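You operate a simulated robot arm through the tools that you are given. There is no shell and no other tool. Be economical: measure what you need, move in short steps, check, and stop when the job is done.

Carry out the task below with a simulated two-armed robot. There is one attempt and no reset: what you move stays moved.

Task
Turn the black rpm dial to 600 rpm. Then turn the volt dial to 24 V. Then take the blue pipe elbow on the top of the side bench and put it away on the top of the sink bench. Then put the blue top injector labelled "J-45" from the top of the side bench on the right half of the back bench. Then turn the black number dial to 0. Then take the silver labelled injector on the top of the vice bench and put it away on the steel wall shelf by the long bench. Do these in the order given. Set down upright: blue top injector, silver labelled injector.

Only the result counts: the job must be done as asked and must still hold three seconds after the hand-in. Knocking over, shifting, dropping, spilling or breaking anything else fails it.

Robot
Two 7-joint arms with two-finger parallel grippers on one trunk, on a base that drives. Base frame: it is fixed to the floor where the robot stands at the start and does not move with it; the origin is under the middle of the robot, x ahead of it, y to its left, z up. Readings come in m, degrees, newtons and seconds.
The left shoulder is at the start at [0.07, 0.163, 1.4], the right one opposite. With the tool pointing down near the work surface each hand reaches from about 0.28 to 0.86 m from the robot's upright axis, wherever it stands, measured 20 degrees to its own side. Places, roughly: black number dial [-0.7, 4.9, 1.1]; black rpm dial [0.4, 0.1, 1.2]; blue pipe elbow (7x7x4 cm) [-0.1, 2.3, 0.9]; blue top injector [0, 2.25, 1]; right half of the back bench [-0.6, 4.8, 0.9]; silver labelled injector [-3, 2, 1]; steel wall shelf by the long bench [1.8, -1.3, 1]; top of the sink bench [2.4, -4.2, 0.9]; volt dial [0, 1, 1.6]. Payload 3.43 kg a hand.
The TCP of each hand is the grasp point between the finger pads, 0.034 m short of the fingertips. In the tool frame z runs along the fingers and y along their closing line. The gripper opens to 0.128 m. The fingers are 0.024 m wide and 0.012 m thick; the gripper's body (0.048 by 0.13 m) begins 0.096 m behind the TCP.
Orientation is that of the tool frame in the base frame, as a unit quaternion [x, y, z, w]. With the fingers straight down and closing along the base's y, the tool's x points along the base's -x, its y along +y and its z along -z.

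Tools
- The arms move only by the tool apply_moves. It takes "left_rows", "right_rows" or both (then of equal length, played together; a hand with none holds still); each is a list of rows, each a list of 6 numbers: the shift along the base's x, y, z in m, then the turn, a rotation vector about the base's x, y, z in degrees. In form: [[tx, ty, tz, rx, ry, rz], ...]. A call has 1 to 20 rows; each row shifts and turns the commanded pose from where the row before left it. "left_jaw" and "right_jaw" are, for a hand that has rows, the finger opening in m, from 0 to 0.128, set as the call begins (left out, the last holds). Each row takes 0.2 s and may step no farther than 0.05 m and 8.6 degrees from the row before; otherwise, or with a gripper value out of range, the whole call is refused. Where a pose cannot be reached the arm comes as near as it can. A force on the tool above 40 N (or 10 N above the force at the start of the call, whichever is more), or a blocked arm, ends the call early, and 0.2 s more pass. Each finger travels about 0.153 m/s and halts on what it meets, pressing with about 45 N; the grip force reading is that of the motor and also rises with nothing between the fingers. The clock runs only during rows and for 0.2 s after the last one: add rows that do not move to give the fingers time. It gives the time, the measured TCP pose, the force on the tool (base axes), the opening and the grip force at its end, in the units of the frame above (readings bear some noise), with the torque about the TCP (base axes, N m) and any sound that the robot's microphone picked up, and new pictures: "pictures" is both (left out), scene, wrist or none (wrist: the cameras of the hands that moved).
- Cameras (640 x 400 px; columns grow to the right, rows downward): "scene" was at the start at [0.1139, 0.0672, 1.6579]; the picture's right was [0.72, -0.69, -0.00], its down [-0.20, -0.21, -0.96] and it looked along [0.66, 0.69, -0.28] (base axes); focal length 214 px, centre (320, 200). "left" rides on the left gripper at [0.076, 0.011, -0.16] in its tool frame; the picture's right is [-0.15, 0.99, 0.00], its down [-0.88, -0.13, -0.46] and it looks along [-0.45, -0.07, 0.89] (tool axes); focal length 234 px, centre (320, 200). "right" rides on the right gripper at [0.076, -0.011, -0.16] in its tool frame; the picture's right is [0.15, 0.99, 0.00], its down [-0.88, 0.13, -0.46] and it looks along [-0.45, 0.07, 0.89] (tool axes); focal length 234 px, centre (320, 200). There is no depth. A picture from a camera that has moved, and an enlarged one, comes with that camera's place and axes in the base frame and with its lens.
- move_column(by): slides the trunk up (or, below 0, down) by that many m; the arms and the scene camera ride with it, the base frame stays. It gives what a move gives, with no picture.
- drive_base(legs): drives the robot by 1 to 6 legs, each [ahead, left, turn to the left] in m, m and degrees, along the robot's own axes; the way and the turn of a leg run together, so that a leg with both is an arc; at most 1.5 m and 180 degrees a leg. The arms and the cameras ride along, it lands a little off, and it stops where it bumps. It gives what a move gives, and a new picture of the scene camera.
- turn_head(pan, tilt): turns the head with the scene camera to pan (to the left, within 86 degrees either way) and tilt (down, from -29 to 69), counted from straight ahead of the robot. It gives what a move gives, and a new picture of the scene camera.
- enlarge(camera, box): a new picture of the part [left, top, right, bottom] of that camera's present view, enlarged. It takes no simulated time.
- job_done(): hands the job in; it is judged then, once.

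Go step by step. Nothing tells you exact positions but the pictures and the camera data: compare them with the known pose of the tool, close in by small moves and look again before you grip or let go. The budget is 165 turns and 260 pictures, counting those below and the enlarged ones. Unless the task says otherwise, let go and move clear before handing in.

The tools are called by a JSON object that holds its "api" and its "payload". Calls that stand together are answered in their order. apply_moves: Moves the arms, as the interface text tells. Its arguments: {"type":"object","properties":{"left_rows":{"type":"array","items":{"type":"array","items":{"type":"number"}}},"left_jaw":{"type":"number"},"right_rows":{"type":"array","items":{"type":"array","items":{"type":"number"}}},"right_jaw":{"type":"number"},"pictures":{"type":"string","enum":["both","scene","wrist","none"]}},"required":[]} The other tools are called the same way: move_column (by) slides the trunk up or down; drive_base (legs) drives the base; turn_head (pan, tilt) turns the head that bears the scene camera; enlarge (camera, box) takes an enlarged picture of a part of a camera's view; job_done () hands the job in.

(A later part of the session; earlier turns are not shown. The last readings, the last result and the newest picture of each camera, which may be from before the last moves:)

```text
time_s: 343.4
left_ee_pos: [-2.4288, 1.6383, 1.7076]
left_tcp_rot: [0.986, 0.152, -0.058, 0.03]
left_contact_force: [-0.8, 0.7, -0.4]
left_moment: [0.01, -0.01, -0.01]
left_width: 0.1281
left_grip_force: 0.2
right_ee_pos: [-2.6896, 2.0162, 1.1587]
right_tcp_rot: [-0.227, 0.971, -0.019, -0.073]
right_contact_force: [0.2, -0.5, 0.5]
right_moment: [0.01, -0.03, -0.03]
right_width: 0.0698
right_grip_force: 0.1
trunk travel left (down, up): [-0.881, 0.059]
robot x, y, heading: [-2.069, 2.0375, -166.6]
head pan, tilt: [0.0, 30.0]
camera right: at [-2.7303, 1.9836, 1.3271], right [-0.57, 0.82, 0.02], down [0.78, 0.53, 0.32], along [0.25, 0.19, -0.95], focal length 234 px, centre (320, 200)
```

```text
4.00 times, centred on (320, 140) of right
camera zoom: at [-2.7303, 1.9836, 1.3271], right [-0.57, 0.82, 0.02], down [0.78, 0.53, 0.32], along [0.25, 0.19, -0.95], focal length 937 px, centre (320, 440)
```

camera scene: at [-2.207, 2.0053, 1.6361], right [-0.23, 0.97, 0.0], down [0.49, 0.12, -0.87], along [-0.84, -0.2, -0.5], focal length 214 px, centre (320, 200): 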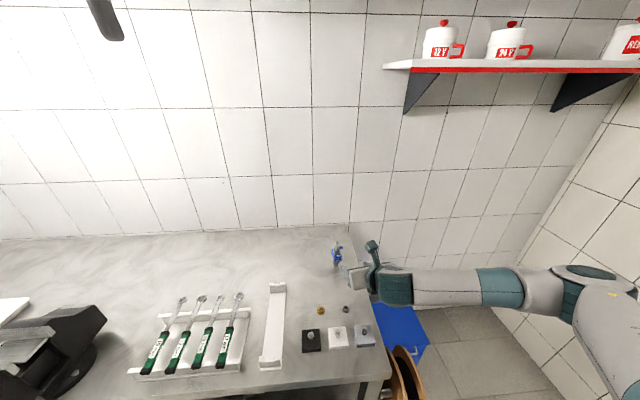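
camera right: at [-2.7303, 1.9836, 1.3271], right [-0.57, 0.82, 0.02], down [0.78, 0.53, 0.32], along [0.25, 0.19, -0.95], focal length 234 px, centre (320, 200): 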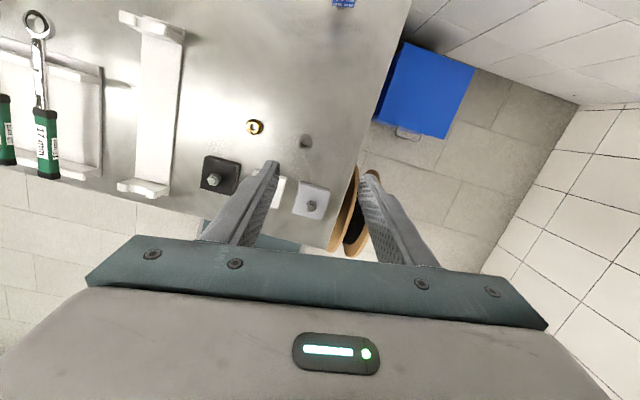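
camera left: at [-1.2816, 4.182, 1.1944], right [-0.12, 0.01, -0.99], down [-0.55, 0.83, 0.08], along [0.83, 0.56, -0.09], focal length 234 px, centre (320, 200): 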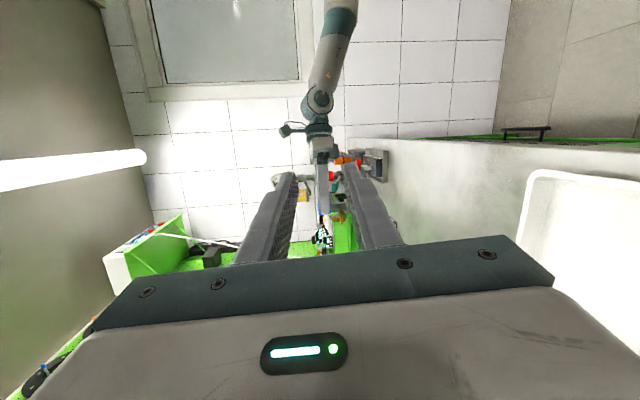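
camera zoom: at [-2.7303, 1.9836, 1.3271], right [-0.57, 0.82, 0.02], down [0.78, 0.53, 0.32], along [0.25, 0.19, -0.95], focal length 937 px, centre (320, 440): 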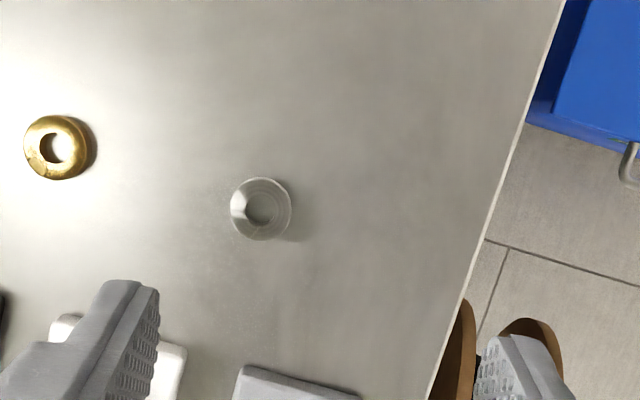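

The commanded pose tracks the measured one. I'll raise the hand, lower the trunk by 0.25 m so the forearm is flatter, and try the tilt again.

{"api": "apply_moves", "payload": {"right_rows": [[0, 0, 0.042, 0, 0, 0], [0, 0, 0.042, 0, 0, 0], [0, 0, 0.042, 0, 0, 0], [0, 0, 0.042, 0, 0, 0], [0, 0, 0.042, 0, 0, 0], [0, 0, 0.042, 0, 0, 0]], "pictures": "none"}}

{"api": "move_column", "payload": {"by": -0.25}}

{"api": "apply_moves", "payload": {"right_rows": [[0, 0, 0, -3.4, 6.8, 0], [0, 0, 0, -3.4, 6.8, 0], [0, 0, 0, -3.4, 6.8, 0], [0, 0, 0, -3.4, 6.8, 0], [0, 0, 0, -3.4, 6.8, 0], [0, 0, 0, -3.4, 6.8, 0], [0, 0, 0, -3.4, 6.8, 0], [0, 0, 0, -3.4, 6.8, 0], [0, 0, 0, -1, 2, 0]], "pictures": "scene"}}

```text
time_s: 344.8
left_ee_pos: [-2.4274, 1.6367, 1.7071]
left_tcp_rot: [0.986, 0.153, -0.059, 0.028]
left_contact_force: [-0.5, -0.3, -0.8]
left_moment: [0.02, 0.01, 0.0]
left_width: 0.1281
left_grip_force: 0.2
right_ee_pos: [-2.6895, 2.0148, 1.4104]
right_tcp_rot: [-0.227, 0.971, -0.019, -0.072]
right_contact_force: [-0.2, -0.1, 0.6]
right_moment: [0.0, 0.02, 0.01]
right_width: 0.0699
right_grip_force: 0.0
trunk travel left (down, up): [-0.881, 0.059]
robot x, y, heading: [-2.0708, 2.0412, -166.9]
head pan, tilt: [0.0, 30.0]
```

```text
time_s: 347.4
left_ee_pos: [-2.4298, 1.6382, 1.4583]
left_tcp_rot: [0.986, 0.152, -0.058, 0.028]
left_contact_force: [0.8, 0.1, 0.3]
left_moment: [-0.04, -0.02, -0.03]
left_width: 0.1278
left_grip_force: 0.0
right_ee_pos: [-2.6906, 2.0155, 1.1604]
right_tcp_rot: [-0.226, 0.971, -0.021, -0.073]
right_contact_force: [-0.3, -0.5, 0.2]
right_moment: [-0.01, 0.0, -0.01]
right_width: 0.0702
right_grip_force: 0.0
trunk travel left (down, up): [-0.631, 0.309]
robot x, y, heading: [-2.069, 2.036, -166.8]
head pan, tilt: [0.0, 30.0]
```

```text
time_s: 349.4
left_ee_pos: [-2.4296, 1.637, 1.4565]
left_tcp_rot: [0.986, 0.153, -0.057, 0.028]
left_contact_force: [-0.5, 0.4, -0.4]
left_moment: [0.01, -0.01, 0.01]
left_width: 0.1281
left_grip_force: 0.0
right_ee_pos: [-2.69, 2.0162, 1.1605]
right_tcp_rot: [-0.184, 0.788, -0.138, -0.57]
right_contact_force: [0.3, 0.3, -0.2]
right_moment: [0.04, -0.02, 0.01]
right_width: 0.0703
right_grip_force: 0.0
trunk travel left (down, up): [-0.631, 0.309]
robot x, y, heading: [-2.0715, 2.0386, -166.7]
head pan, tilt: [0.0, 30.0]
camera scene: at [-2.2073, 2.0055, 1.3861], right [-0.23, 0.97, 0.0], down [0.49, 0.11, -0.87], along [-0.84, -0.2, -0.5], focal length 214 px, centre (320, 200)
```

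scene: 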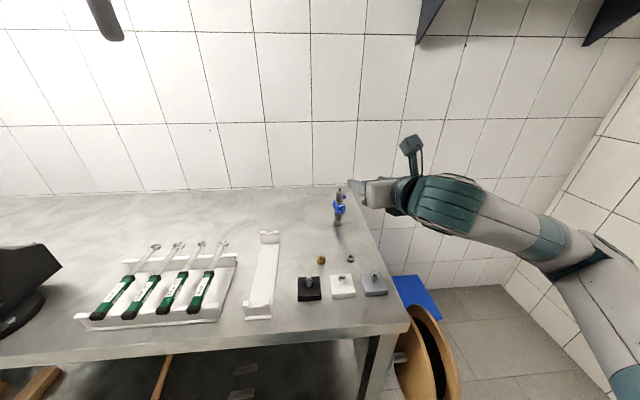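

Now the tilt works (18° down). Moving to the standoff.

{"api": "apply_moves", "payload": {"right_rows": [[-0.0212, -0.0098, -0.0329, 0, 0, 0], [-0.0212, -0.0098, -0.0329, 0, 0, 0], [-0.0212, -0.0098, -0.0329, 0, 0, 0], [-0.0212, -0.0098, -0.0329, 0, 0, 0], [-0.0212, -0.0098, -0.0329, 0, 0, 0], [0, 0, 0, 0, 0, 0]], "right_jaw": 0.06}}

{"api": "enlarge", "payload": {"camera": "right", "box": [240, 70, 400, 190]}}

```text
time_s: 350.8
left_ee_pos: [-2.4302, 1.6378, 1.4575]
left_tcp_rot: [0.986, 0.152, -0.059, 0.029]
left_contact_force: [-0.1, 0.2, -0.1]
left_moment: [-0.03, -0.03, 0.02]
left_width: 0.1282
left_grip_force: 0.1
right_ee_pos: [-2.7591, 1.9865, 1.0551]
right_tcp_rot: [-0.185, 0.79, -0.138, -0.568]
right_contact_force: [-0.2, 0.4, -0.3]
right_moment: [-0.02, 0.0, 0.03]
right_width: 0.06
right_grip_force: 0.2
right hand out of reach, approached as far as the arm can: row 4, 5
trunk travel left (down, up): [-0.631, 0.309]
robot x, y, heading: [-2.0689, 2.0407, -166.5]
head pan, tilt: [0.0, 30.0]
camera scene: at [-2.2073, 2.0065, 1.3861], right [-0.23, 0.97, 0.0], down [0.49, 0.11, -0.87], along [-0.84, -0.2, -0.5], focal length 214 px, centre (320, 200)
camera right: at [-2.6395, 2.0356, 1.1768], right [-0.49, 0.86, 0.13], down [0.58, 0.43, -0.69], along [-0.66, -0.26, -0.71], focal length 234 px, centre (320, 200)
```

scene: 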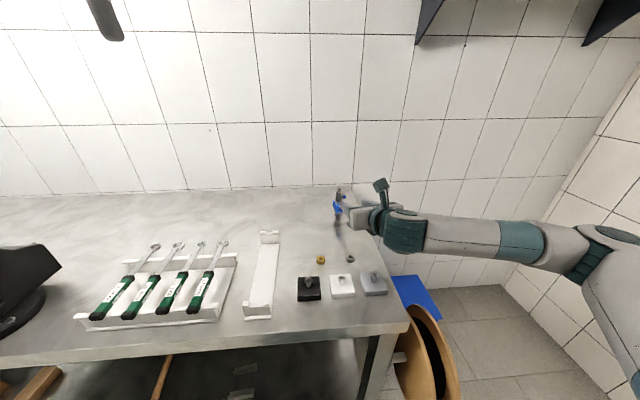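
right: 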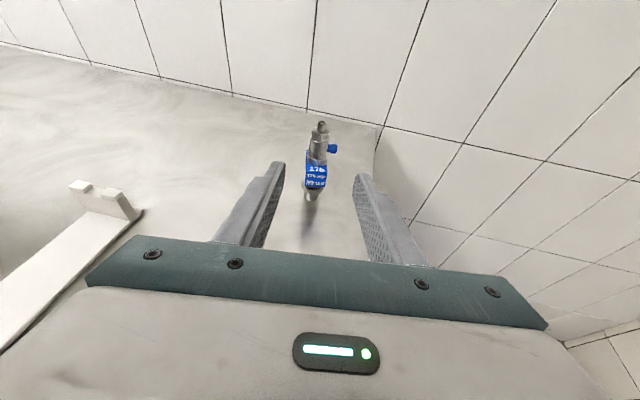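

```text
3.33 times, centred on (320, 130) of right
camera zoom: at [-2.6395, 2.0356, 1.1768], right [-0.49, 0.86, 0.13], down [0.58, 0.43, -0.69], along [-0.66, -0.26, -0.71], focal length 781 px, centre (320, 433)
```

zoom: 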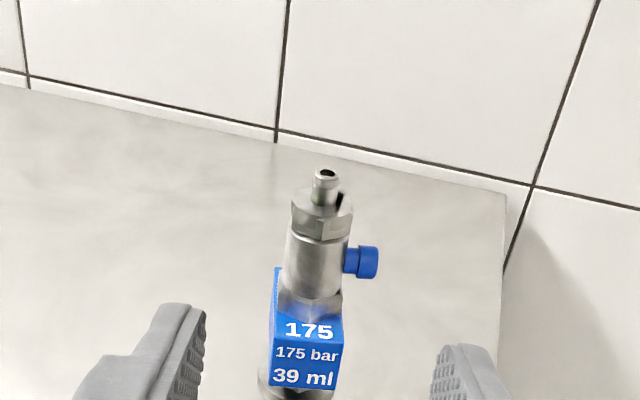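

The lower limit is relative to the shoulder, so I'll lower the column further to bring the hand down.

{"api": "move_column", "payload": {"by": -0.06}}

{"api": "apply_moves", "payload": {"right_rows": [[-0.0185, -0.0093, -0.001, 0, 0, 0], [-0.0185, -0.0093, -0.001, 0, 0, 0], [0, 0, 0, 0, 0, 0]], "pictures": "wrist"}}

{"api": "enlarge", "payload": {"camera": "right", "box": [240, 90, 400, 210]}}

```text
time_s: 351.8
left_ee_pos: [-2.4295, 1.637, 1.3981]
left_tcp_rot: [0.986, 0.152, -0.058, 0.028]
left_contact_force: [0.3, -0.3, 0.3]
left_moment: [-0.01, 0.01, 0.0]
left_width: 0.1279
left_grip_force: 0.2
right_ee_pos: [-2.7591, 1.9852, 0.9952]
right_tcp_rot: [-0.184, 0.79, -0.137, -0.569]
right_contact_force: [0.0, 0.3, -0.2]
right_moment: [-0.03, 0.0, 0.02]
right_width: 0.0599
right_grip_force: 0.0
trunk travel left (down, up): [-0.571, 0.369]
robot x, y, heading: [-2.0675, 2.0389, -166.5]
head pan, tilt: [0.0, 30.0]
```

```text
time_s: 352.6
left_ee_pos: [-2.4288, 1.6387, 1.3982]
left_tcp_rot: [0.986, 0.152, -0.058, 0.029]
left_contact_force: [1.2, 0.4, -0.2]
left_moment: [0.01, -0.01, -0.03]
left_width: 0.1281
left_grip_force: 0.1
right_ee_pos: [-2.7943, 1.9669, 0.9939]
right_tcp_rot: [-0.186, 0.789, -0.138, -0.569]
right_contact_force: [0.7, 0.4, 0.9]
right_moment: [0.03, 0.01, 0.0]
right_width: 0.0597
right_grip_force: 0.0
trunk travel left (down, up): [-0.571, 0.369]
robot x, y, heading: [-2.0678, 2.0395, -166.5]
head pan, tilt: [0.0, 30.0]
camera right: at [-2.6744, 2.0155, 1.1153], right [-0.49, 0.86, 0.13], down [0.58, 0.43, -0.69], along [-0.66, -0.26, -0.71], focal length 234 px, centre (320, 200)
```

right: 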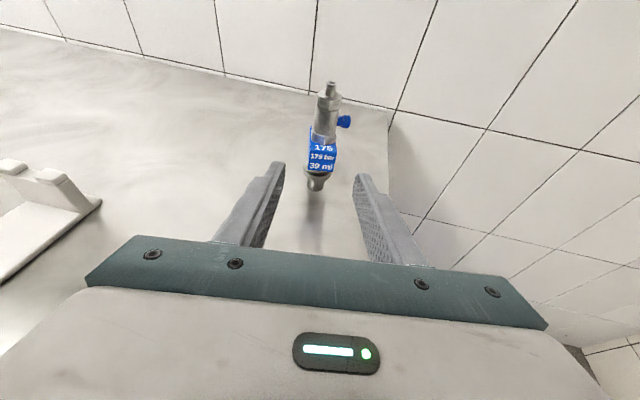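

```text
3.33 times, centred on (320, 150) of right
camera zoom: at [-2.6744, 2.0155, 1.1153], right [-0.49, 0.86, 0.13], down [0.58, 0.43, -0.69], along [-0.66, -0.26, -0.71], focal length 781 px, centre (320, 367)
```

zoom: 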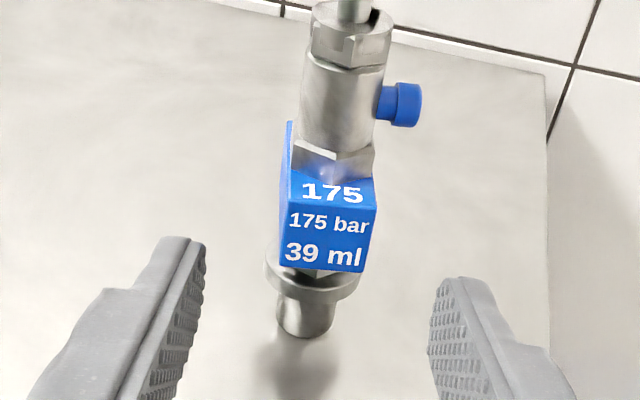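

{"api": "apply_moves", "payload": {"right_rows": [[-0.0209, -0.0097, -0.005, 0, 0, 0], [-0.0209, -0.0097, -0.005, 0, 0, 0], [-0.0209, -0.0097, -0.005, 0, 0, 0], [-0.0209, -0.0097, -0.005, 0, 0, 0], [0, 0, 0, 0, 0, 0]], "pictures": "none"}}

{"api": "enlarge", "payload": {"camera": "right", "box": [240, 110, 400, 230]}}

{"api": "enlarge", "payload": {"camera": "scene", "box": [300, 130, 420, 240]}}

```text
time_s: 353.8
left_ee_pos: [-2.4288, 1.6378, 1.3971]
left_tcp_rot: [0.986, 0.152, -0.059, 0.028]
left_contact_force: [0.2, -0.2, 0.2]
left_moment: [-0.02, -0.02, 0.0]
left_width: 0.128
left_grip_force: 0.0
right_ee_pos: [-2.8791, 1.9294, 0.9726]
right_tcp_rot: [-0.186, 0.789, -0.138, -0.568]
right_contact_force: [0.2, -0.4, 0.2]
right_moment: [0.02, 0.02, 0.04]
right_width: 0.0598
right_grip_force: 0.1
trunk travel left (down, up): [-0.571, 0.369]
robot x, y, heading: [-2.0697, 2.0371, -166.4]
head pan, tilt: [0.0, 30.0]
```

```text
3.33 times, centred on (320, 170) of right
camera zoom: at [-2.7586, 1.9775, 1.0942], right [-0.49, 0.86, 0.13], down [0.58, 0.43, -0.69], along [-0.65, -0.26, -0.71], focal length 781 px, centre (320, 300)
```

zoom: 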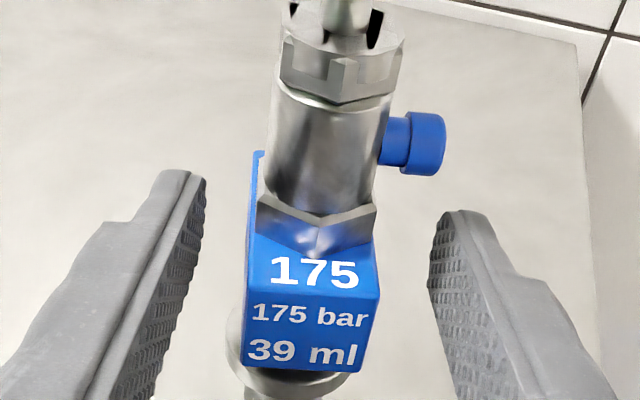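

```text
3.64 times, centred on (360, 185) of scene
camera zoom: at [-2.2067, 2.0059, 1.3262], right [-0.23, 0.97, 0.0], down [0.49, 0.11, -0.87], along [-0.84, -0.2, -0.5], focal length 780 px, centre (174, 254)
```

zoom: 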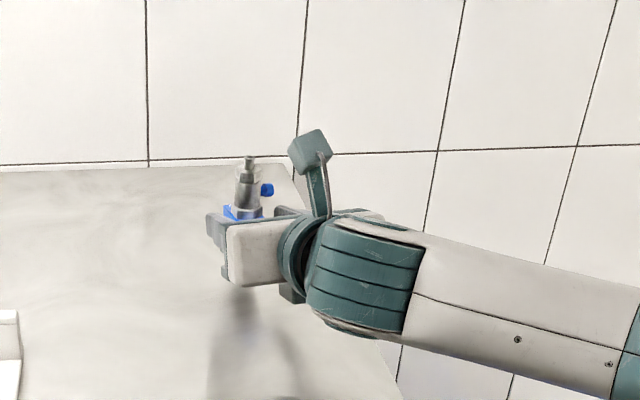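

Centred. Closing on the label block.

{"api": "apply_moves", "payload": {"right_rows": [[0, 0, 0, 0, 0, 0], [0, 0, 0, 0, 0, 0], [0, 0, 0, 0, 0, 0]], "right_jaw": 0.015, "pictures": "none"}}

{"api": "enlarge", "payload": {"camera": "right", "box": [240, 110, 400, 230]}}

```text
time_s: 354.6
left_ee_pos: [-2.4292, 1.6369, 1.3981]
left_tcp_rot: [0.986, 0.152, -0.058, 0.028]
left_contact_force: [0.0, -0.2, -0.8]
left_moment: [0.04, 0.0, -0.02]
left_width: 0.128
left_grip_force: 0.0
right_ee_pos: [-2.8781, 1.9281, 0.9717]
right_tcp_rot: [-0.186, 0.789, -0.138, -0.568]
right_contact_force: [0.9, -1.1, 0.7]
right_moment: [-0.05, -0.05, 0.01]
right_width: 0.0298
right_grip_force: 45.1
trunk travel left (down, up): [-0.571, 0.369]
robot x, y, heading: [-2.0708, 2.0404, -166.6]
head pan, tilt: [0.0, 30.0]
```

```text
3.33 times, centred on (320, 170) of right
camera zoom: at [-2.7587, 1.977, 1.0942], right [-0.49, 0.86, 0.13], down [0.58, 0.43, -0.69], along [-0.65, -0.26, -0.71], focal length 781 px, centre (320, 300)
```

zoom: 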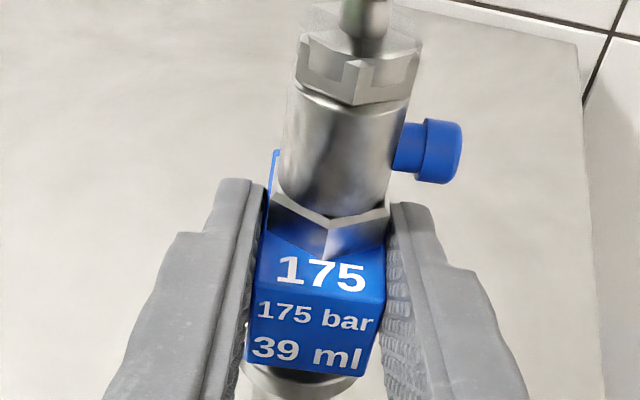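

Gripped (30 mm). Lifting.

{"api": "apply_moves", "payload": {"right_rows": [[0, 0, 0.015, 0, 0, 0], [0, 0, 0.025, 0, 0, 0], [0, 0, 0.03, 0, 0, 0], [0, 0, 0.04, 0, 0, 0], [0, 0, 0, 0, 0, 0]]}}

{"api": "enlarge", "payload": {"camera": "scene", "box": [300, 110, 420, 220]}}

```text
time_s: 355.8
left_ee_pos: [-2.4302, 1.6373, 1.3968]
left_tcp_rot: [0.986, 0.152, -0.058, 0.029]
left_contact_force: [0.8, 0.7, -0.1]
left_moment: [-0.02, 0.03, 0.01]
left_width: 0.1281
left_grip_force: 0.0
right_ee_pos: [-2.8791, 1.9303, 1.0829]
right_tcp_rot: [-0.185, 0.79, -0.138, -0.568]
right_contact_force: [0.4, -0.1, -3.6]
right_moment: [0.0, -0.05, 0.02]
right_width: 0.0296
right_grip_force: 45.3
trunk travel left (down, up): [-0.571, 0.369]
robot x, y, heading: [-2.0663, 2.0397, -166.7]
head pan, tilt: [0.0, 30.0]
camera scene: at [-2.2082, 2.0059, 1.326], right [-0.23, 0.97, 0.0], down [0.49, 0.11, -0.87], along [-0.84, -0.2, -0.5], focal length 214 px, centre (320, 200)
camera right: at [-2.7599, 1.9777, 1.2053], right [-0.49, 0.86, 0.13], down [0.58, 0.43, -0.69], along [-0.65, -0.26, -0.71], focal length 234 px, centre (320, 200)
```

scene: 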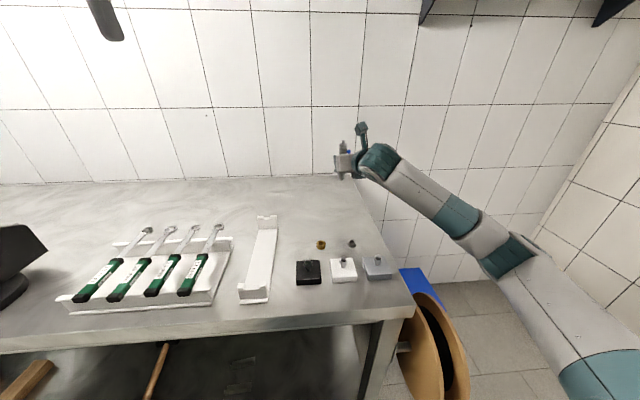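
right: 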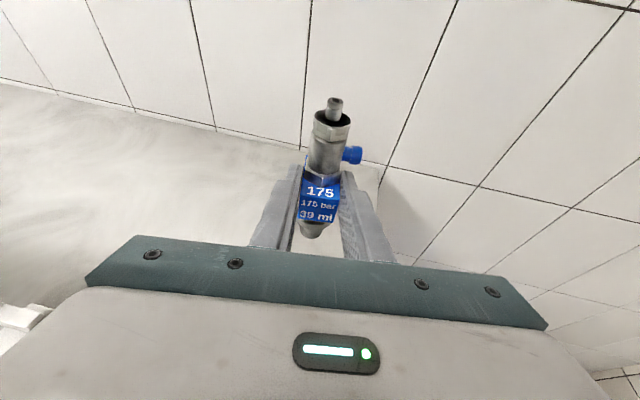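

```text
3.64 times, centred on (360, 165) of scene
camera zoom: at [-2.2082, 2.0059, 1.326], right [-0.23, 0.97, 0.0], down [0.49, 0.11, -0.87], along [-0.84, -0.2, -0.5], focal length 780 px, centre (174, 327)
```

zoom: 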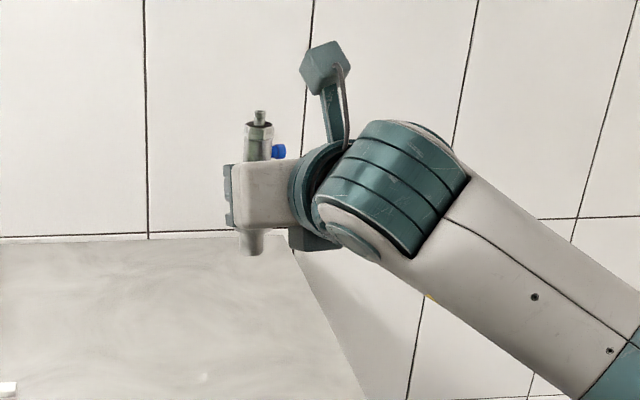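

Held upright. Retracting, raising the column, and heading to the steel wall shelf.

{"api": "apply_moves", "payload": {"right_rows": [[0.033, 0.016, 0.015, 0, 0, 0], [0.033, 0.016, 0.015, 0, 0, 0], [0.033, 0.016, 0.015, 0, 0, 0], [0.033, 0.016, 0.015, 0, 0, 0], [0.033, 0.016, 0.015, 0, 0, 0], [0.03, 0.016, 0, 0, 0, 0]], "pictures": "none"}}

{"api": "drive_base", "payload": {"legs": [[-0.7, 0, 0], [0, 0, 77], [1.0, 0.5, 0], [1.3, 0, 0], [1.2, 0.3, 0]]}}

{"api": "turn_head", "payload": {"pan": 45, "tilt": 20}}

```text
time_s: 357.2
left_ee_pos: [-2.4291, 1.6372, 1.3982]
left_tcp_rot: [0.986, 0.153, -0.059, 0.03]
left_contact_force: [0.1, 0.1, 0.6]
left_moment: [-0.02, -0.01, 0.02]
left_width: 0.1282
left_grip_force: 0.1
right_ee_pos: [-2.6849, 2.0251, 1.1581]
right_tcp_rot: [-0.185, 0.79, -0.137, -0.568]
right_contact_force: [-0.3, -0.1, -2.9]
right_moment: [0.05, -0.05, -0.02]
right_width: 0.0299
right_grip_force: 44.9
trunk travel left (down, up): [-0.571, 0.369]
robot x, y, heading: [-2.068, 2.0392, -167.0]
head pan, tilt: [0.0, 30.0]
```

```text
time_s: 381.4
left_ee_pos: [-0.2656, -1.6962, 1.3977]
left_tcp_rot: [0.67, 0.739, -0.028, 0.06]
left_contact_force: [-0.4, -0.1, -0.2]
left_moment: [-0.01, -0.04, -0.01]
left_width: 0.128
left_grip_force: 0.0
right_ee_pos: [-0.6978, -1.8675, 1.1579]
right_tcp_rot: [0.642, -0.497, 0.464, 0.355]
right_contact_force: [0.1, -0.2, -2.7]
right_moment: [0.07, 0.0, 0.0]
right_width: 0.0299
right_grip_force: 45.4
trunk travel left (down, up): [-0.571, 0.369]
robot x, y, heading: [-0.5826, -1.2601, -88.6]
head pan, tilt: [0.0, 30.0]
camera scene: at [-0.581, -1.4019, 1.326], right [-1.0, -0.02, 0.0], down [-0.01, 0.5, -0.87], along [0.02, -0.87, -0.5], focal length 214 px, centre (320, 200)
```

scene: 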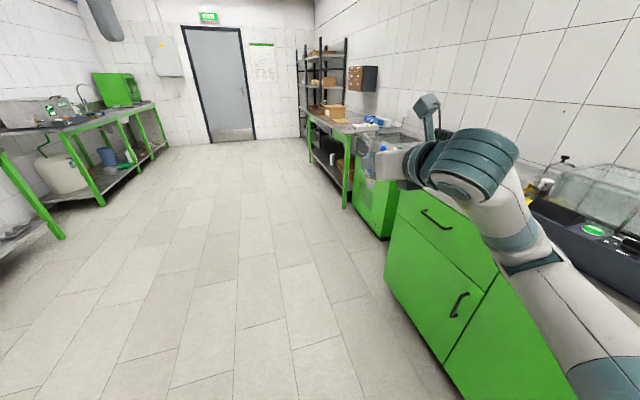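

```text
time_s: 382.5
left_ee_pos: [-0.2653, -1.6946, 1.3971]
left_tcp_rot: [0.67, 0.74, -0.028, 0.059]
left_contact_force: [-0.5, -1.3, -0.5]
left_moment: [0.02, 0.0, 0.01]
left_width: 0.1279
left_grip_force: 0.1
right_ee_pos: [-0.6968, -1.8677, 1.1587]
right_tcp_rot: [0.642, -0.497, 0.464, 0.354]
right_contact_force: [-0.6, -0.5, -3.7]
right_moment: [0.04, 0.05, -0.02]
right_width: 0.0301
right_grip_force: 45.6
trunk travel left (down, up): [-0.571, 0.369]
robot x, y, heading: [-0.5826, -1.2601, -88.5]
head pan, tilt: [45.0, 20.0]
camera scene: at [-0.5158, -1.3758, 1.3421], right [-0.69, -0.72, 0.0], down [-0.25, 0.24, -0.94], along [0.68, -0.65, -0.34], focal length 214 px, centre (320, 200)
```

scene: 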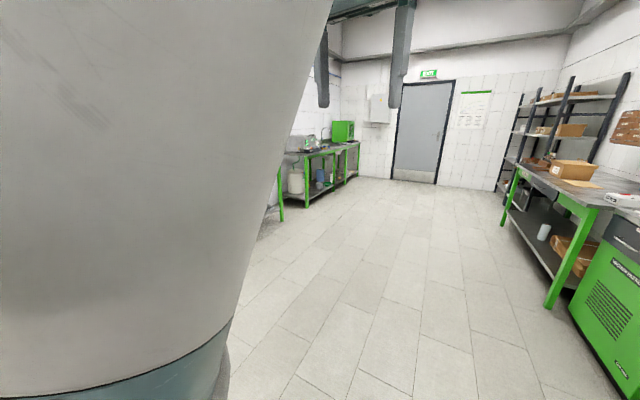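

{"api": "drive_base", "payload": {"legs": [[0.4, 0.7, 0], [0, 0, 88]]}}

{"api": "turn_head", "payload": {"pan": 5, "tilt": 15}}

```text
time_s: 390.7
left_ee_pos: [0.5796, -1.3459, 1.3967]
left_tcp_rot: [-0.029, 0.997, 0.021, 0.061]
left_contact_force: [-0.1, -1.1, -0.2]
left_moment: [-0.02, 0.02, -0.01]
left_width: 0.1281
left_grip_force: 0.1
right_ee_pos: [0.7328, -1.7846, 1.1571]
right_tcp_rot: [0.807, 0.088, 0.58, -0.067]
right_contact_force: [-0.4, 0.5, -4.0]
right_moment: [0.03, 0.09, 0.0]
right_width: 0.0298
right_grip_force: 45.4
trunk travel left (down, up): [-0.571, 0.369]
robot x, y, heading: [0.1338, -1.6456, -0.8]
head pan, tilt: [45.0, 20.0]
camera scene: at [0.2481, -1.5826, 1.3421], right [0.7, -0.72, 0.0], down [-0.25, -0.24, -0.94], along [0.67, 0.66, -0.34], focal length 214 px, centre (320, 200)
```

scene: 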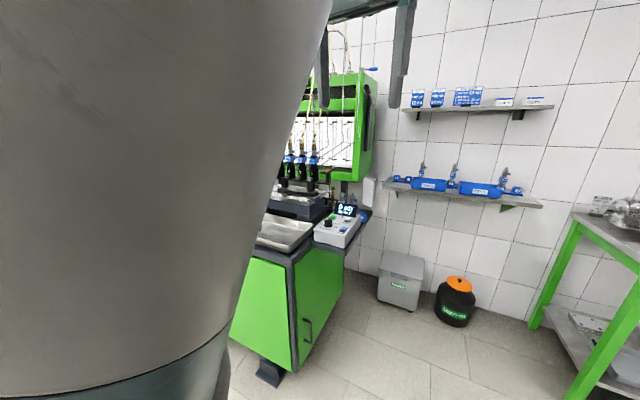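

```text
time_s: 391.7
left_ee_pos: [0.5775, -1.3449, 1.3958]
left_tcp_rot: [-0.029, 0.998, 0.02, 0.061]
left_contact_force: [0.0, -0.1, -0.1]
left_moment: [-0.03, 0.0, 0.01]
left_width: 0.1281
left_grip_force: 0.1
right_ee_pos: [0.7332, -1.7837, 1.1574]
right_tcp_rot: [0.807, 0.088, 0.581, -0.067]
right_contact_force: [-0.6, -0.5, -3.4]
right_moment: [0.01, 0.09, -0.01]
right_width: 0.0297
right_grip_force: 45.2
trunk travel left (down, up): [-0.571, 0.369]
robot x, y, heading: [0.1334, -1.6462, -0.9]
head pan, tilt: [5.0, 15.0]
camera scene: at [0.2745, -1.6407, 1.3502], right [0.07, -1.0, 0.0], down [-0.26, -0.02, -0.97], along [0.96, 0.07, -0.26], focal length 214 px, centre (320, 200)
```

scene: 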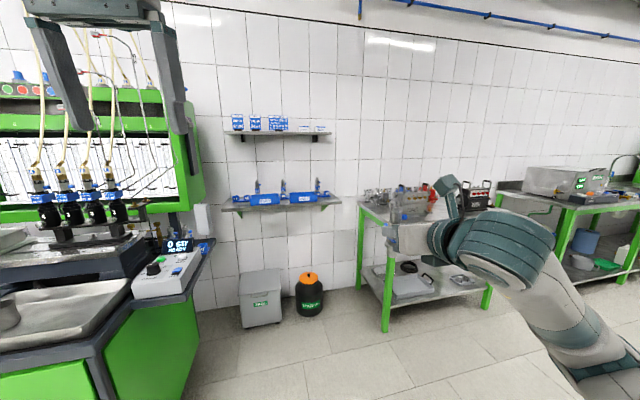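

{"api": "enlarge", "payload": {"camera": "scene", "box": [210, 100, 360, 230]}}

{"api": "drive_base", "payload": {"legs": [[0.65, 0.15, 0]]}}

{"api": "turn_head", "payload": {"pan": 12, "tilt": 15}}

{"api": "enlarge", "payload": {"camera": "scene", "box": [200, 150, 400, 280]}}

```text
3.08 times, centred on (285, 165) of scene
camera zoom: at [0.2745, -1.6407, 1.3502], right [0.07, -1.0, 0.0], down [-0.26, -0.02, -0.97], along [0.96, 0.07, -0.26], focal length 660 px, centre (428, 308)
```

zoom: 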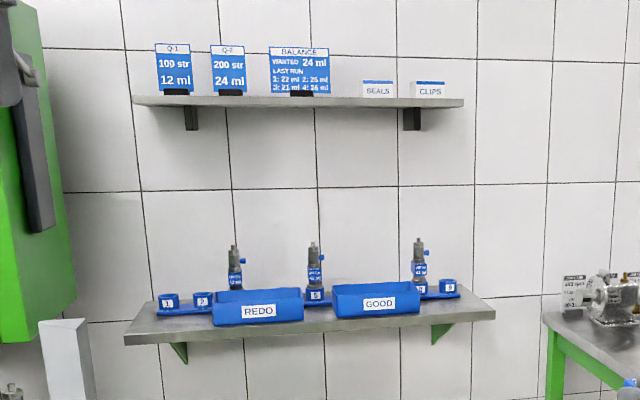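

```text
time_s: 395.5
left_ee_pos: [1.2414, -1.2017, 1.3978]
left_tcp_rot: [-0.03, 0.997, 0.021, 0.061]
left_contact_force: [-0.2, -0.1, -0.2]
left_moment: [-0.02, 0.02, -0.02]
left_width: 0.1281
left_grip_force: 0.2
right_ee_pos: [1.3953, -1.6406, 1.158]
right_tcp_rot: [0.807, 0.087, 0.581, -0.067]
right_contact_force: [-0.7, -0.5, -3.1]
right_moment: [0.02, 0.09, 0.02]
right_width: 0.03
right_grip_force: 45.1
trunk travel left (down, up): [-0.571, 0.369]
robot x, y, heading: [0.7937, -1.5024, -0.9]
head pan, tilt: [5.0, 15.0]
camera scene: at [0.9368, -1.4979, 1.3502], right [0.07, -1.0, 0.0], down [-0.26, -0.02, -0.97], along [0.96, 0.07, -0.26], focal length 214 px, centre (320, 200)
```

scene: 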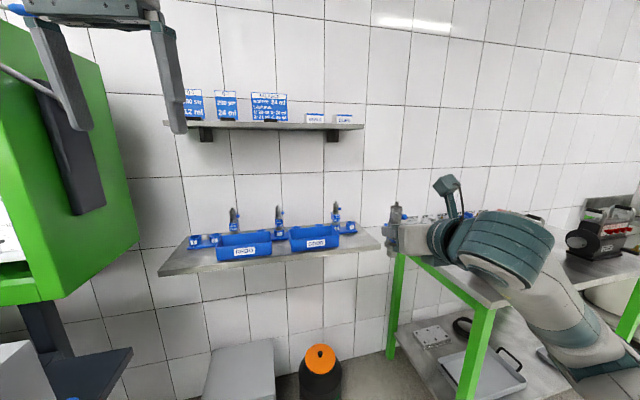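

```text
time_s: 396.1
left_ee_pos: [1.24, -1.2018, 1.3968]
left_tcp_rot: [-0.03, 0.997, 0.02, 0.061]
left_contact_force: [0.0, 0.4, 0.0]
left_moment: [0.02, -0.02, 0.0]
left_width: 0.1279
left_grip_force: 0.0
right_ee_pos: [1.3953, -1.6401, 1.1569]
right_tcp_rot: [0.806, 0.086, 0.581, -0.066]
right_contact_force: [0.5, -0.8, -3.8]
right_moment: [0.0, 0.09, -0.02]
right_width: 0.0298
right_grip_force: 44.7
trunk travel left (down, up): [-0.571, 0.369]
robot x, y, heading: [0.7951, -1.5047, -0.9]
head pan, tilt: [12.0, 15.0]
camera scene: at [0.9355, -1.4867, 1.3502], right [0.19, -0.98, 0.0], down [-0.25, -0.05, -0.97], along [0.95, 0.19, -0.26], focal length 214 px, centre (320, 200)
```

scene: 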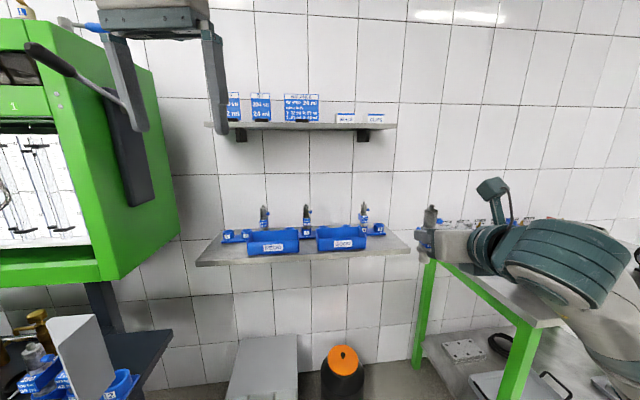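

```text
3.08 times, centred on (300, 215) of scene
camera zoom: at [0.9355, -1.4867, 1.3502], right [0.19, -0.98, 0.0], down [-0.25, -0.05, -0.97], along [0.95, 0.19, -0.26], focal length 660 px, centre (382, 154)
```

zoom: 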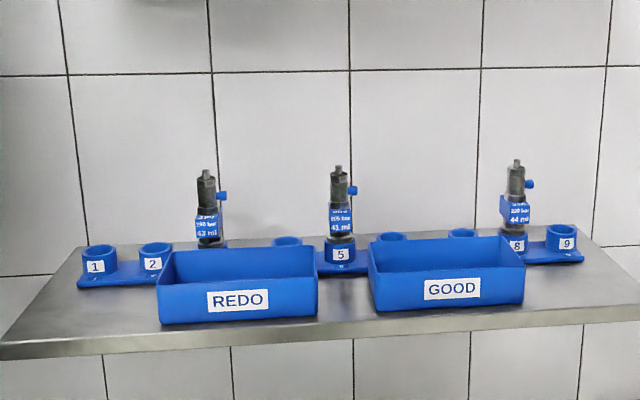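

The lower steel shelf has racks and bins, with free space at its right-front end (~[1.86, -1.60], shelf z≈0.91). I'll tuck the left hand back and position the base.

{"api": "apply_moves", "payload": {"left_rows": [[-0.035, 0, 0, 0, 0, 0], [-0.035, 0, 0, 0, 0, 0], [-0.035, 0, 0, 0, 0, 0], [-0.035, 0, 0, 0, 0, 0]], "pictures": "none"}}

{"api": "drive_base", "payload": {"legs": [[0.13, 0.14, -11]]}}

{"api": "turn_head", "payload": {"pan": 8, "tilt": 25}}

{"api": "enlarge", "payload": {"camera": "right", "box": [0, 0, 640, 400]}}

```text
time_s: 397.1
left_ee_pos: [1.132, -1.14, 1.4265]
left_tcp_rot: [-0.032, 0.997, -0.007, 0.067]
left_contact_force: [-0.5, 1.3, 0.8]
left_moment: [-0.01, -0.01, -0.02]
left_width: 0.128
left_grip_force: 0.0
left hand out of reach, approached as far as the arm can: row 1, 2, 3, 4
right_ee_pos: [1.3944, -1.6408, 1.1579]
right_tcp_rot: [0.807, 0.087, 0.581, -0.067]
right_contact_force: [-0.1, 0.4, -4.2]
right_moment: [-0.03, 0.06, -0.03]
right_width: 0.0296
right_grip_force: 45.0
trunk travel left (down, up): [-0.571, 0.369]
robot x, y, heading: [0.7931, -1.5027, -0.5]
head pan, tilt: [12.0, 15.0]
```

```text
time_s: 398.7
left_ee_pos: [1.3409, -1.0834, 1.425]
left_tcp_rot: [0.057, 0.996, -0.012, 0.062]
left_contact_force: [0.3, -0.1, -0.1]
left_moment: [0.04, -0.04, -0.01]
left_width: 0.128
left_grip_force: 0.1
right_ee_pos: [1.5028, -1.6244, 1.1577]
right_tcp_rot: [0.812, 0.012, 0.584, -0.013]
right_contact_force: [0.0, -0.3, -3.8]
right_moment: [-0.01, 0.09, 0.0]
right_width: 0.0298
right_grip_force: 45.5
trunk travel left (down, up): [-0.571, 0.369]
robot x, y, heading: [0.9374, -1.38, -11.2]
head pan, tilt: [12.0, 15.0]
camera scene: at [1.0802, -1.3886, 1.3503], right [0.01, -1.0, 0.0], down [-0.26, 0.0, -0.97], along [0.97, 0.01, -0.26], focal length 214 px, centre (320, 200)
```

scene: 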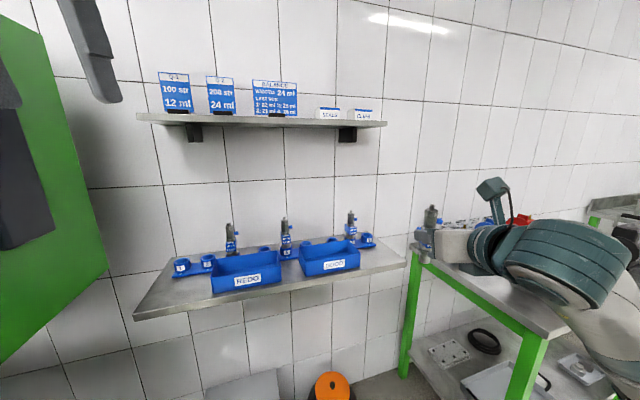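

```text
time_s: 399.4
left_ee_pos: [1.3421, -1.0816, 1.4237]
left_tcp_rot: [0.056, 0.996, -0.014, 0.062]
left_contact_force: [1.2, -0.4, -0.5]
left_moment: [-0.01, -0.01, -0.01]
left_width: 0.1282
left_grip_force: 0.1
right_ee_pos: [1.5036, -1.6259, 1.1575]
right_tcp_rot: [0.812, 0.012, 0.584, -0.013]
right_contact_force: [0.0, 0.7, -3.2]
right_moment: [-0.01, 0.02, 0.0]
right_width: 0.0298
right_grip_force: 45.0
trunk travel left (down, up): [-0.571, 0.369]
robot x, y, heading: [0.9336, -1.3761, -11.3]
head pan, tilt: [8.0, 25.0]
camera scene: at [1.0787, -1.395, 1.3341], right [-0.06, -1.0, 0.0], down [-0.42, 0.03, -0.91], along [0.9, -0.05, -0.42], focal length 214 px, centre (320, 200)
```

scene: 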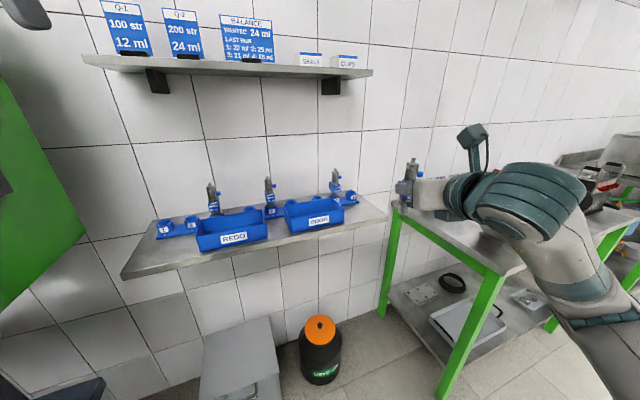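

```text
1.00 times, centred on (320, 200) of right (not enlarged: the box is as wide or as high as the picture)
camera zoom: at [1.3769, -1.6184, 1.2794], right [0.08, -0.99, 0.13], down [-0.71, -0.15, -0.69], along [0.7, -0.04, -0.71], focal length 234 px, centre (320, 200)
```

zoom: 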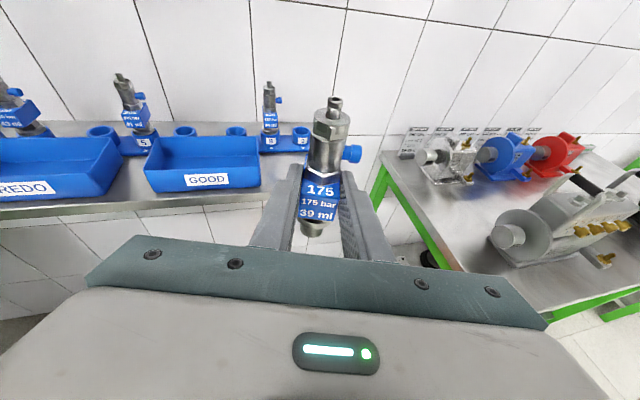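

The wrist view shows the shelf's right end free beside the GOOD bin. Moving closer with the base and extending over the shelf at height.

{"api": "drive_base", "payload": {"legs": [[0.08, 0, 0]]}}

{"api": "apply_moves", "payload": {"right_rows": [[0.035, 0.009, -0.005, 0, 0, 0], [0.035, 0.009, -0.005, 0, 0, 0], [0.035, 0.009, -0.005, 0, 0, 0], [0, 0, 0, 0, 0, 0]]}}

```text
time_s: 400.5
left_ee_pos: [1.4223, -1.097, 1.4237]
left_tcp_rot: [0.057, 0.996, -0.015, 0.061]
left_contact_force: [1.0, 0.8, -0.6]
left_moment: [-0.01, 0.06, 0.01]
left_width: 0.128
left_grip_force: 0.1
right_ee_pos: [1.5844, -1.6405, 1.157]
right_tcp_rot: [0.812, 0.012, 0.583, -0.012]
right_contact_force: [0.4, -0.6, -2.6]
right_moment: [-0.03, 0.06, -0.03]
right_width: 0.03
right_grip_force: 44.8
trunk travel left (down, up): [-0.571, 0.369]
robot x, y, heading: [1.0182, -1.396, -11.2]
head pan, tilt: [8.0, 25.0]
camera scene: at [1.1598, -1.4104, 1.3339], right [-0.06, -1.0, 0.0], down [-0.42, 0.03, -0.91], along [0.9, -0.06, -0.42], focal length 214 px, centre (320, 200)
```

scene: 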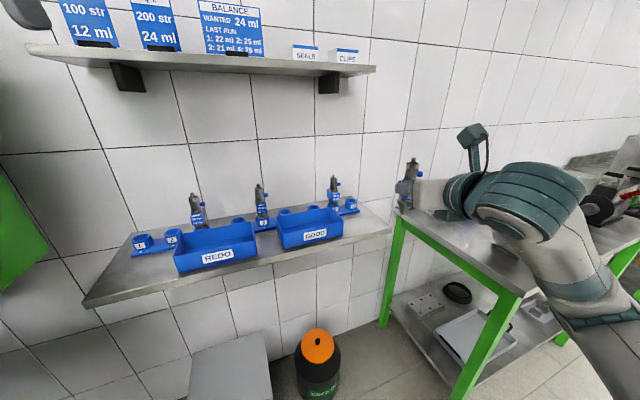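

```text
time_s: 401.5
left_ee_pos: [1.4205, -1.0984, 1.4231]
left_tcp_rot: [0.056, 0.996, -0.015, 0.06]
left_contact_force: [0.4, -0.7, 0.2]
left_moment: [0.02, 0.01, -0.03]
left_width: 0.128
left_grip_force: 0.1
right_ee_pos: [1.6897, -1.615, 1.1403]
right_tcp_rot: [0.812, 0.012, 0.584, -0.012]
right_contact_force: [0.5, 0.5, -3.5]
right_moment: [-0.01, 0.06, 0.0]
right_width: 0.0301
right_grip_force: 44.9
trunk travel left (down, up): [-0.571, 0.369]
robot x, y, heading: [1.0159, -1.3916, -11.8]
head pan, tilt: [8.0, 25.0]
camera scene: at [1.1577, -1.411, 1.3341], right [-0.06, -1.0, 0.0], down [-0.42, 0.03, -0.91], along [0.9, -0.05, -0.42], focal length 214 px, centre (320, 200)
camera right: at [1.5634, -1.6082, 1.2636], right [0.08, -0.99, 0.13], down [-0.71, -0.15, -0.69], along [0.7, -0.04, -0.71], focal length 234 px, centre (320, 200)
```

scene: 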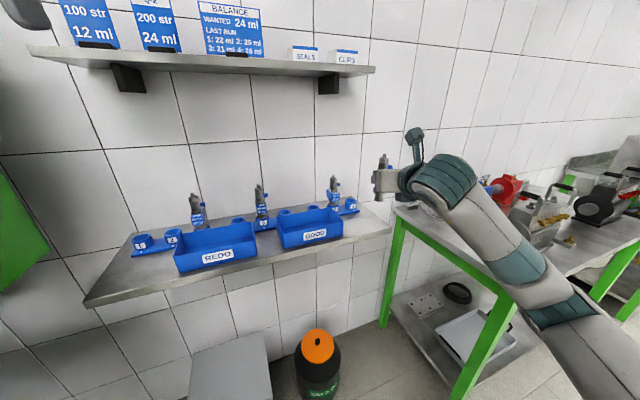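
right: 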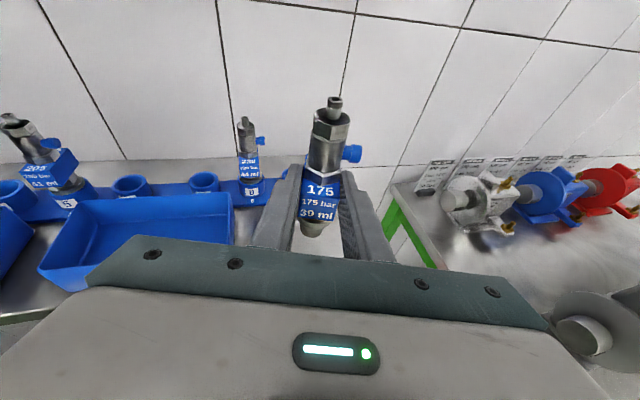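

Shelf top ≈0.94. Extending to above the spot [1.81, -1.605].

{"api": "apply_moves", "payload": {"right_rows": [[0.036, 0.0035, 0, 0, 0, 0], [0.036, 0.0035, 0, 0, 0, 0], [0.035, 0.003, -0.02, 0, 0, 0], [0, 0, -0.02, 0, 0, 0], [0, 0, 0, 0, 0, 0]]}}

{"api": "enlarge", "payload": {"camera": "scene", "box": [310, 130, 450, 240]}}

```text
time_s: 402.7
left_ee_pos: [1.4201, -1.0961, 1.4239]
left_tcp_rot: [0.056, 0.996, -0.015, 0.061]
left_contact_force: [0.2, 0.4, 0.0]
left_moment: [-0.03, 0.01, -0.04]
left_width: 0.1283
left_grip_force: 0.0
right_ee_pos: [1.7965, -1.6038, 1.1023]
right_tcp_rot: [0.811, 0.012, 0.584, -0.012]
right_contact_force: [0.0, 0.3, -4.0]
right_moment: [0.01, 0.1, 0.0]
right_width: 0.0296
right_grip_force: 45.1
trunk travel left (down, up): [-0.571, 0.369]
robot x, y, heading: [1.0166, -1.3967, -11.4]
head pan, tilt: [8.0, 25.0]
camera scene: at [1.1584, -1.4105, 1.334], right [-0.06, -1.0, 0.0], down [-0.42, 0.03, -0.91], along [0.9, -0.05, -0.42], focal length 214 px, centre (320, 200)
camera right: at [1.669, -1.5977, 1.2254], right [0.08, -0.99, 0.13], down [-0.71, -0.15, -0.69], along [0.7, -0.04, -0.71], focal length 234 px, centre (320, 200)
```

scene: 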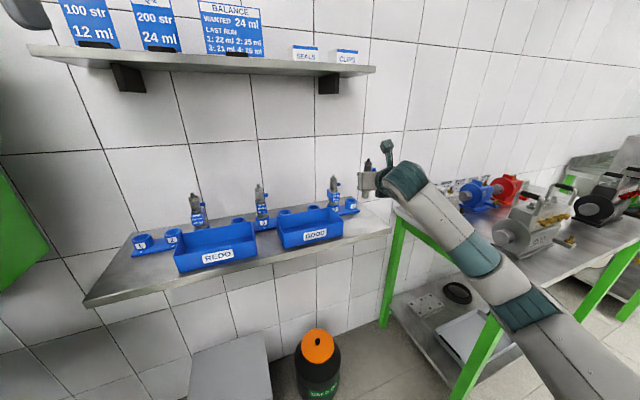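
right: 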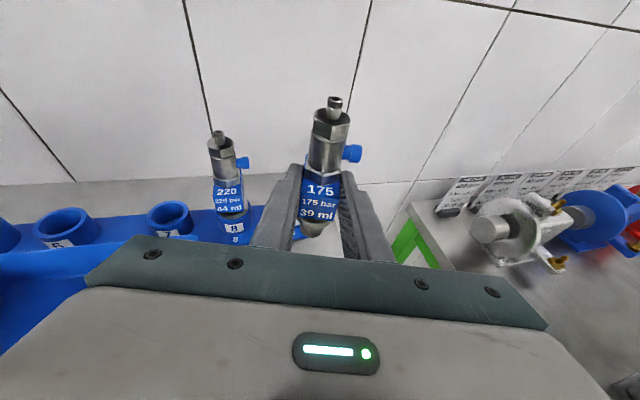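

```text
3.64 times, centred on (380, 185) of scene
camera zoom: at [1.1584, -1.4105, 1.334], right [-0.06, -1.0, 0.0], down [-0.42, 0.03, -0.91], along [0.9, -0.05, -0.42], focal length 780 px, centre (102, 254)
```

zoom: 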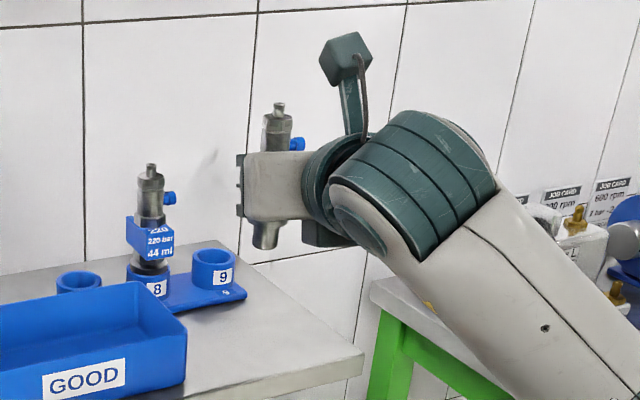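

{"api": "apply_moves", "payload": {"right_rows": [[0, -0.006, -0.025, 0, 0, 0], [0, -0.006, -0.025, 0, 0, 0], [0, 0, -0.01, 0, 0, 0], [0, 0, 0, 0, 0, 0]], "pictures": "none"}}

{"api": "enlarge", "payload": {"camera": "scene", "box": [310, 130, 450, 240]}}

{"api": "enlarge", "payload": {"camera": "right", "box": [160, 80, 480, 260]}}

```text
time_s: 403.7
left_ee_pos: [1.4208, -1.096, 1.4238]
left_tcp_rot: [0.057, 0.996, -0.015, 0.06]
left_contact_force: [0.3, -0.1, 1.2]
left_moment: [-0.01, -0.02, 0.01]
left_width: 0.1278
left_grip_force: 0.0
right_ee_pos: [1.7953, -1.6163, 1.0432]
right_tcp_rot: [0.812, 0.011, 0.584, -0.012]
right_contact_force: [-0.8, -1.1, -3.2]
right_moment: [-0.02, 0.11, -0.03]
right_width: 0.0296
right_grip_force: 44.5
trunk travel left (down, up): [-0.571, 0.369]
robot x, y, heading: [1.0196, -1.3967, -11.6]
head pan, tilt: [8.0, 25.0]
```

```text
3.64 times, centred on (380, 185) of scene
camera zoom: at [1.1585, -1.4108, 1.334], right [-0.06, -1.0, 0.0], down [-0.42, 0.03, -0.91], along [0.9, -0.05, -0.42], focal length 780 px, centre (102, 254)
```

zoom: 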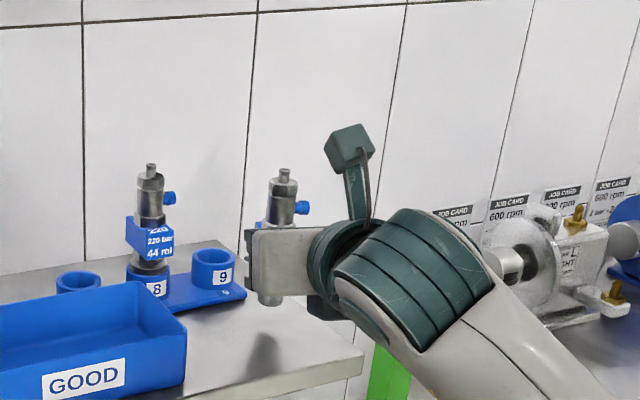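

```text
2.00 times, centred on (320, 170) of right
camera zoom: at [1.6687, -1.6088, 1.165], right [0.08, -0.99, 0.13], down [-0.71, -0.15, -0.69], along [0.7, -0.04, -0.71], focal length 468 px, centre (320, 260)
```

zoom: 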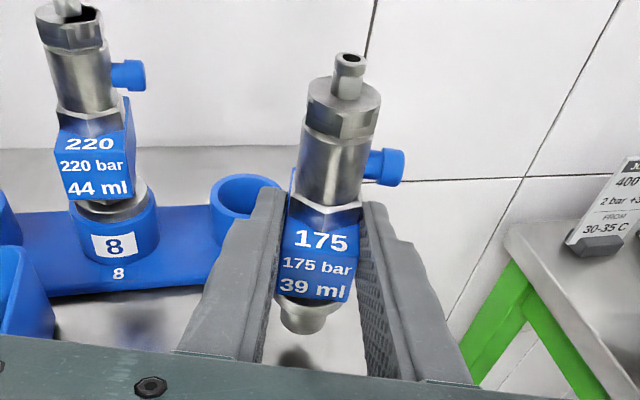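

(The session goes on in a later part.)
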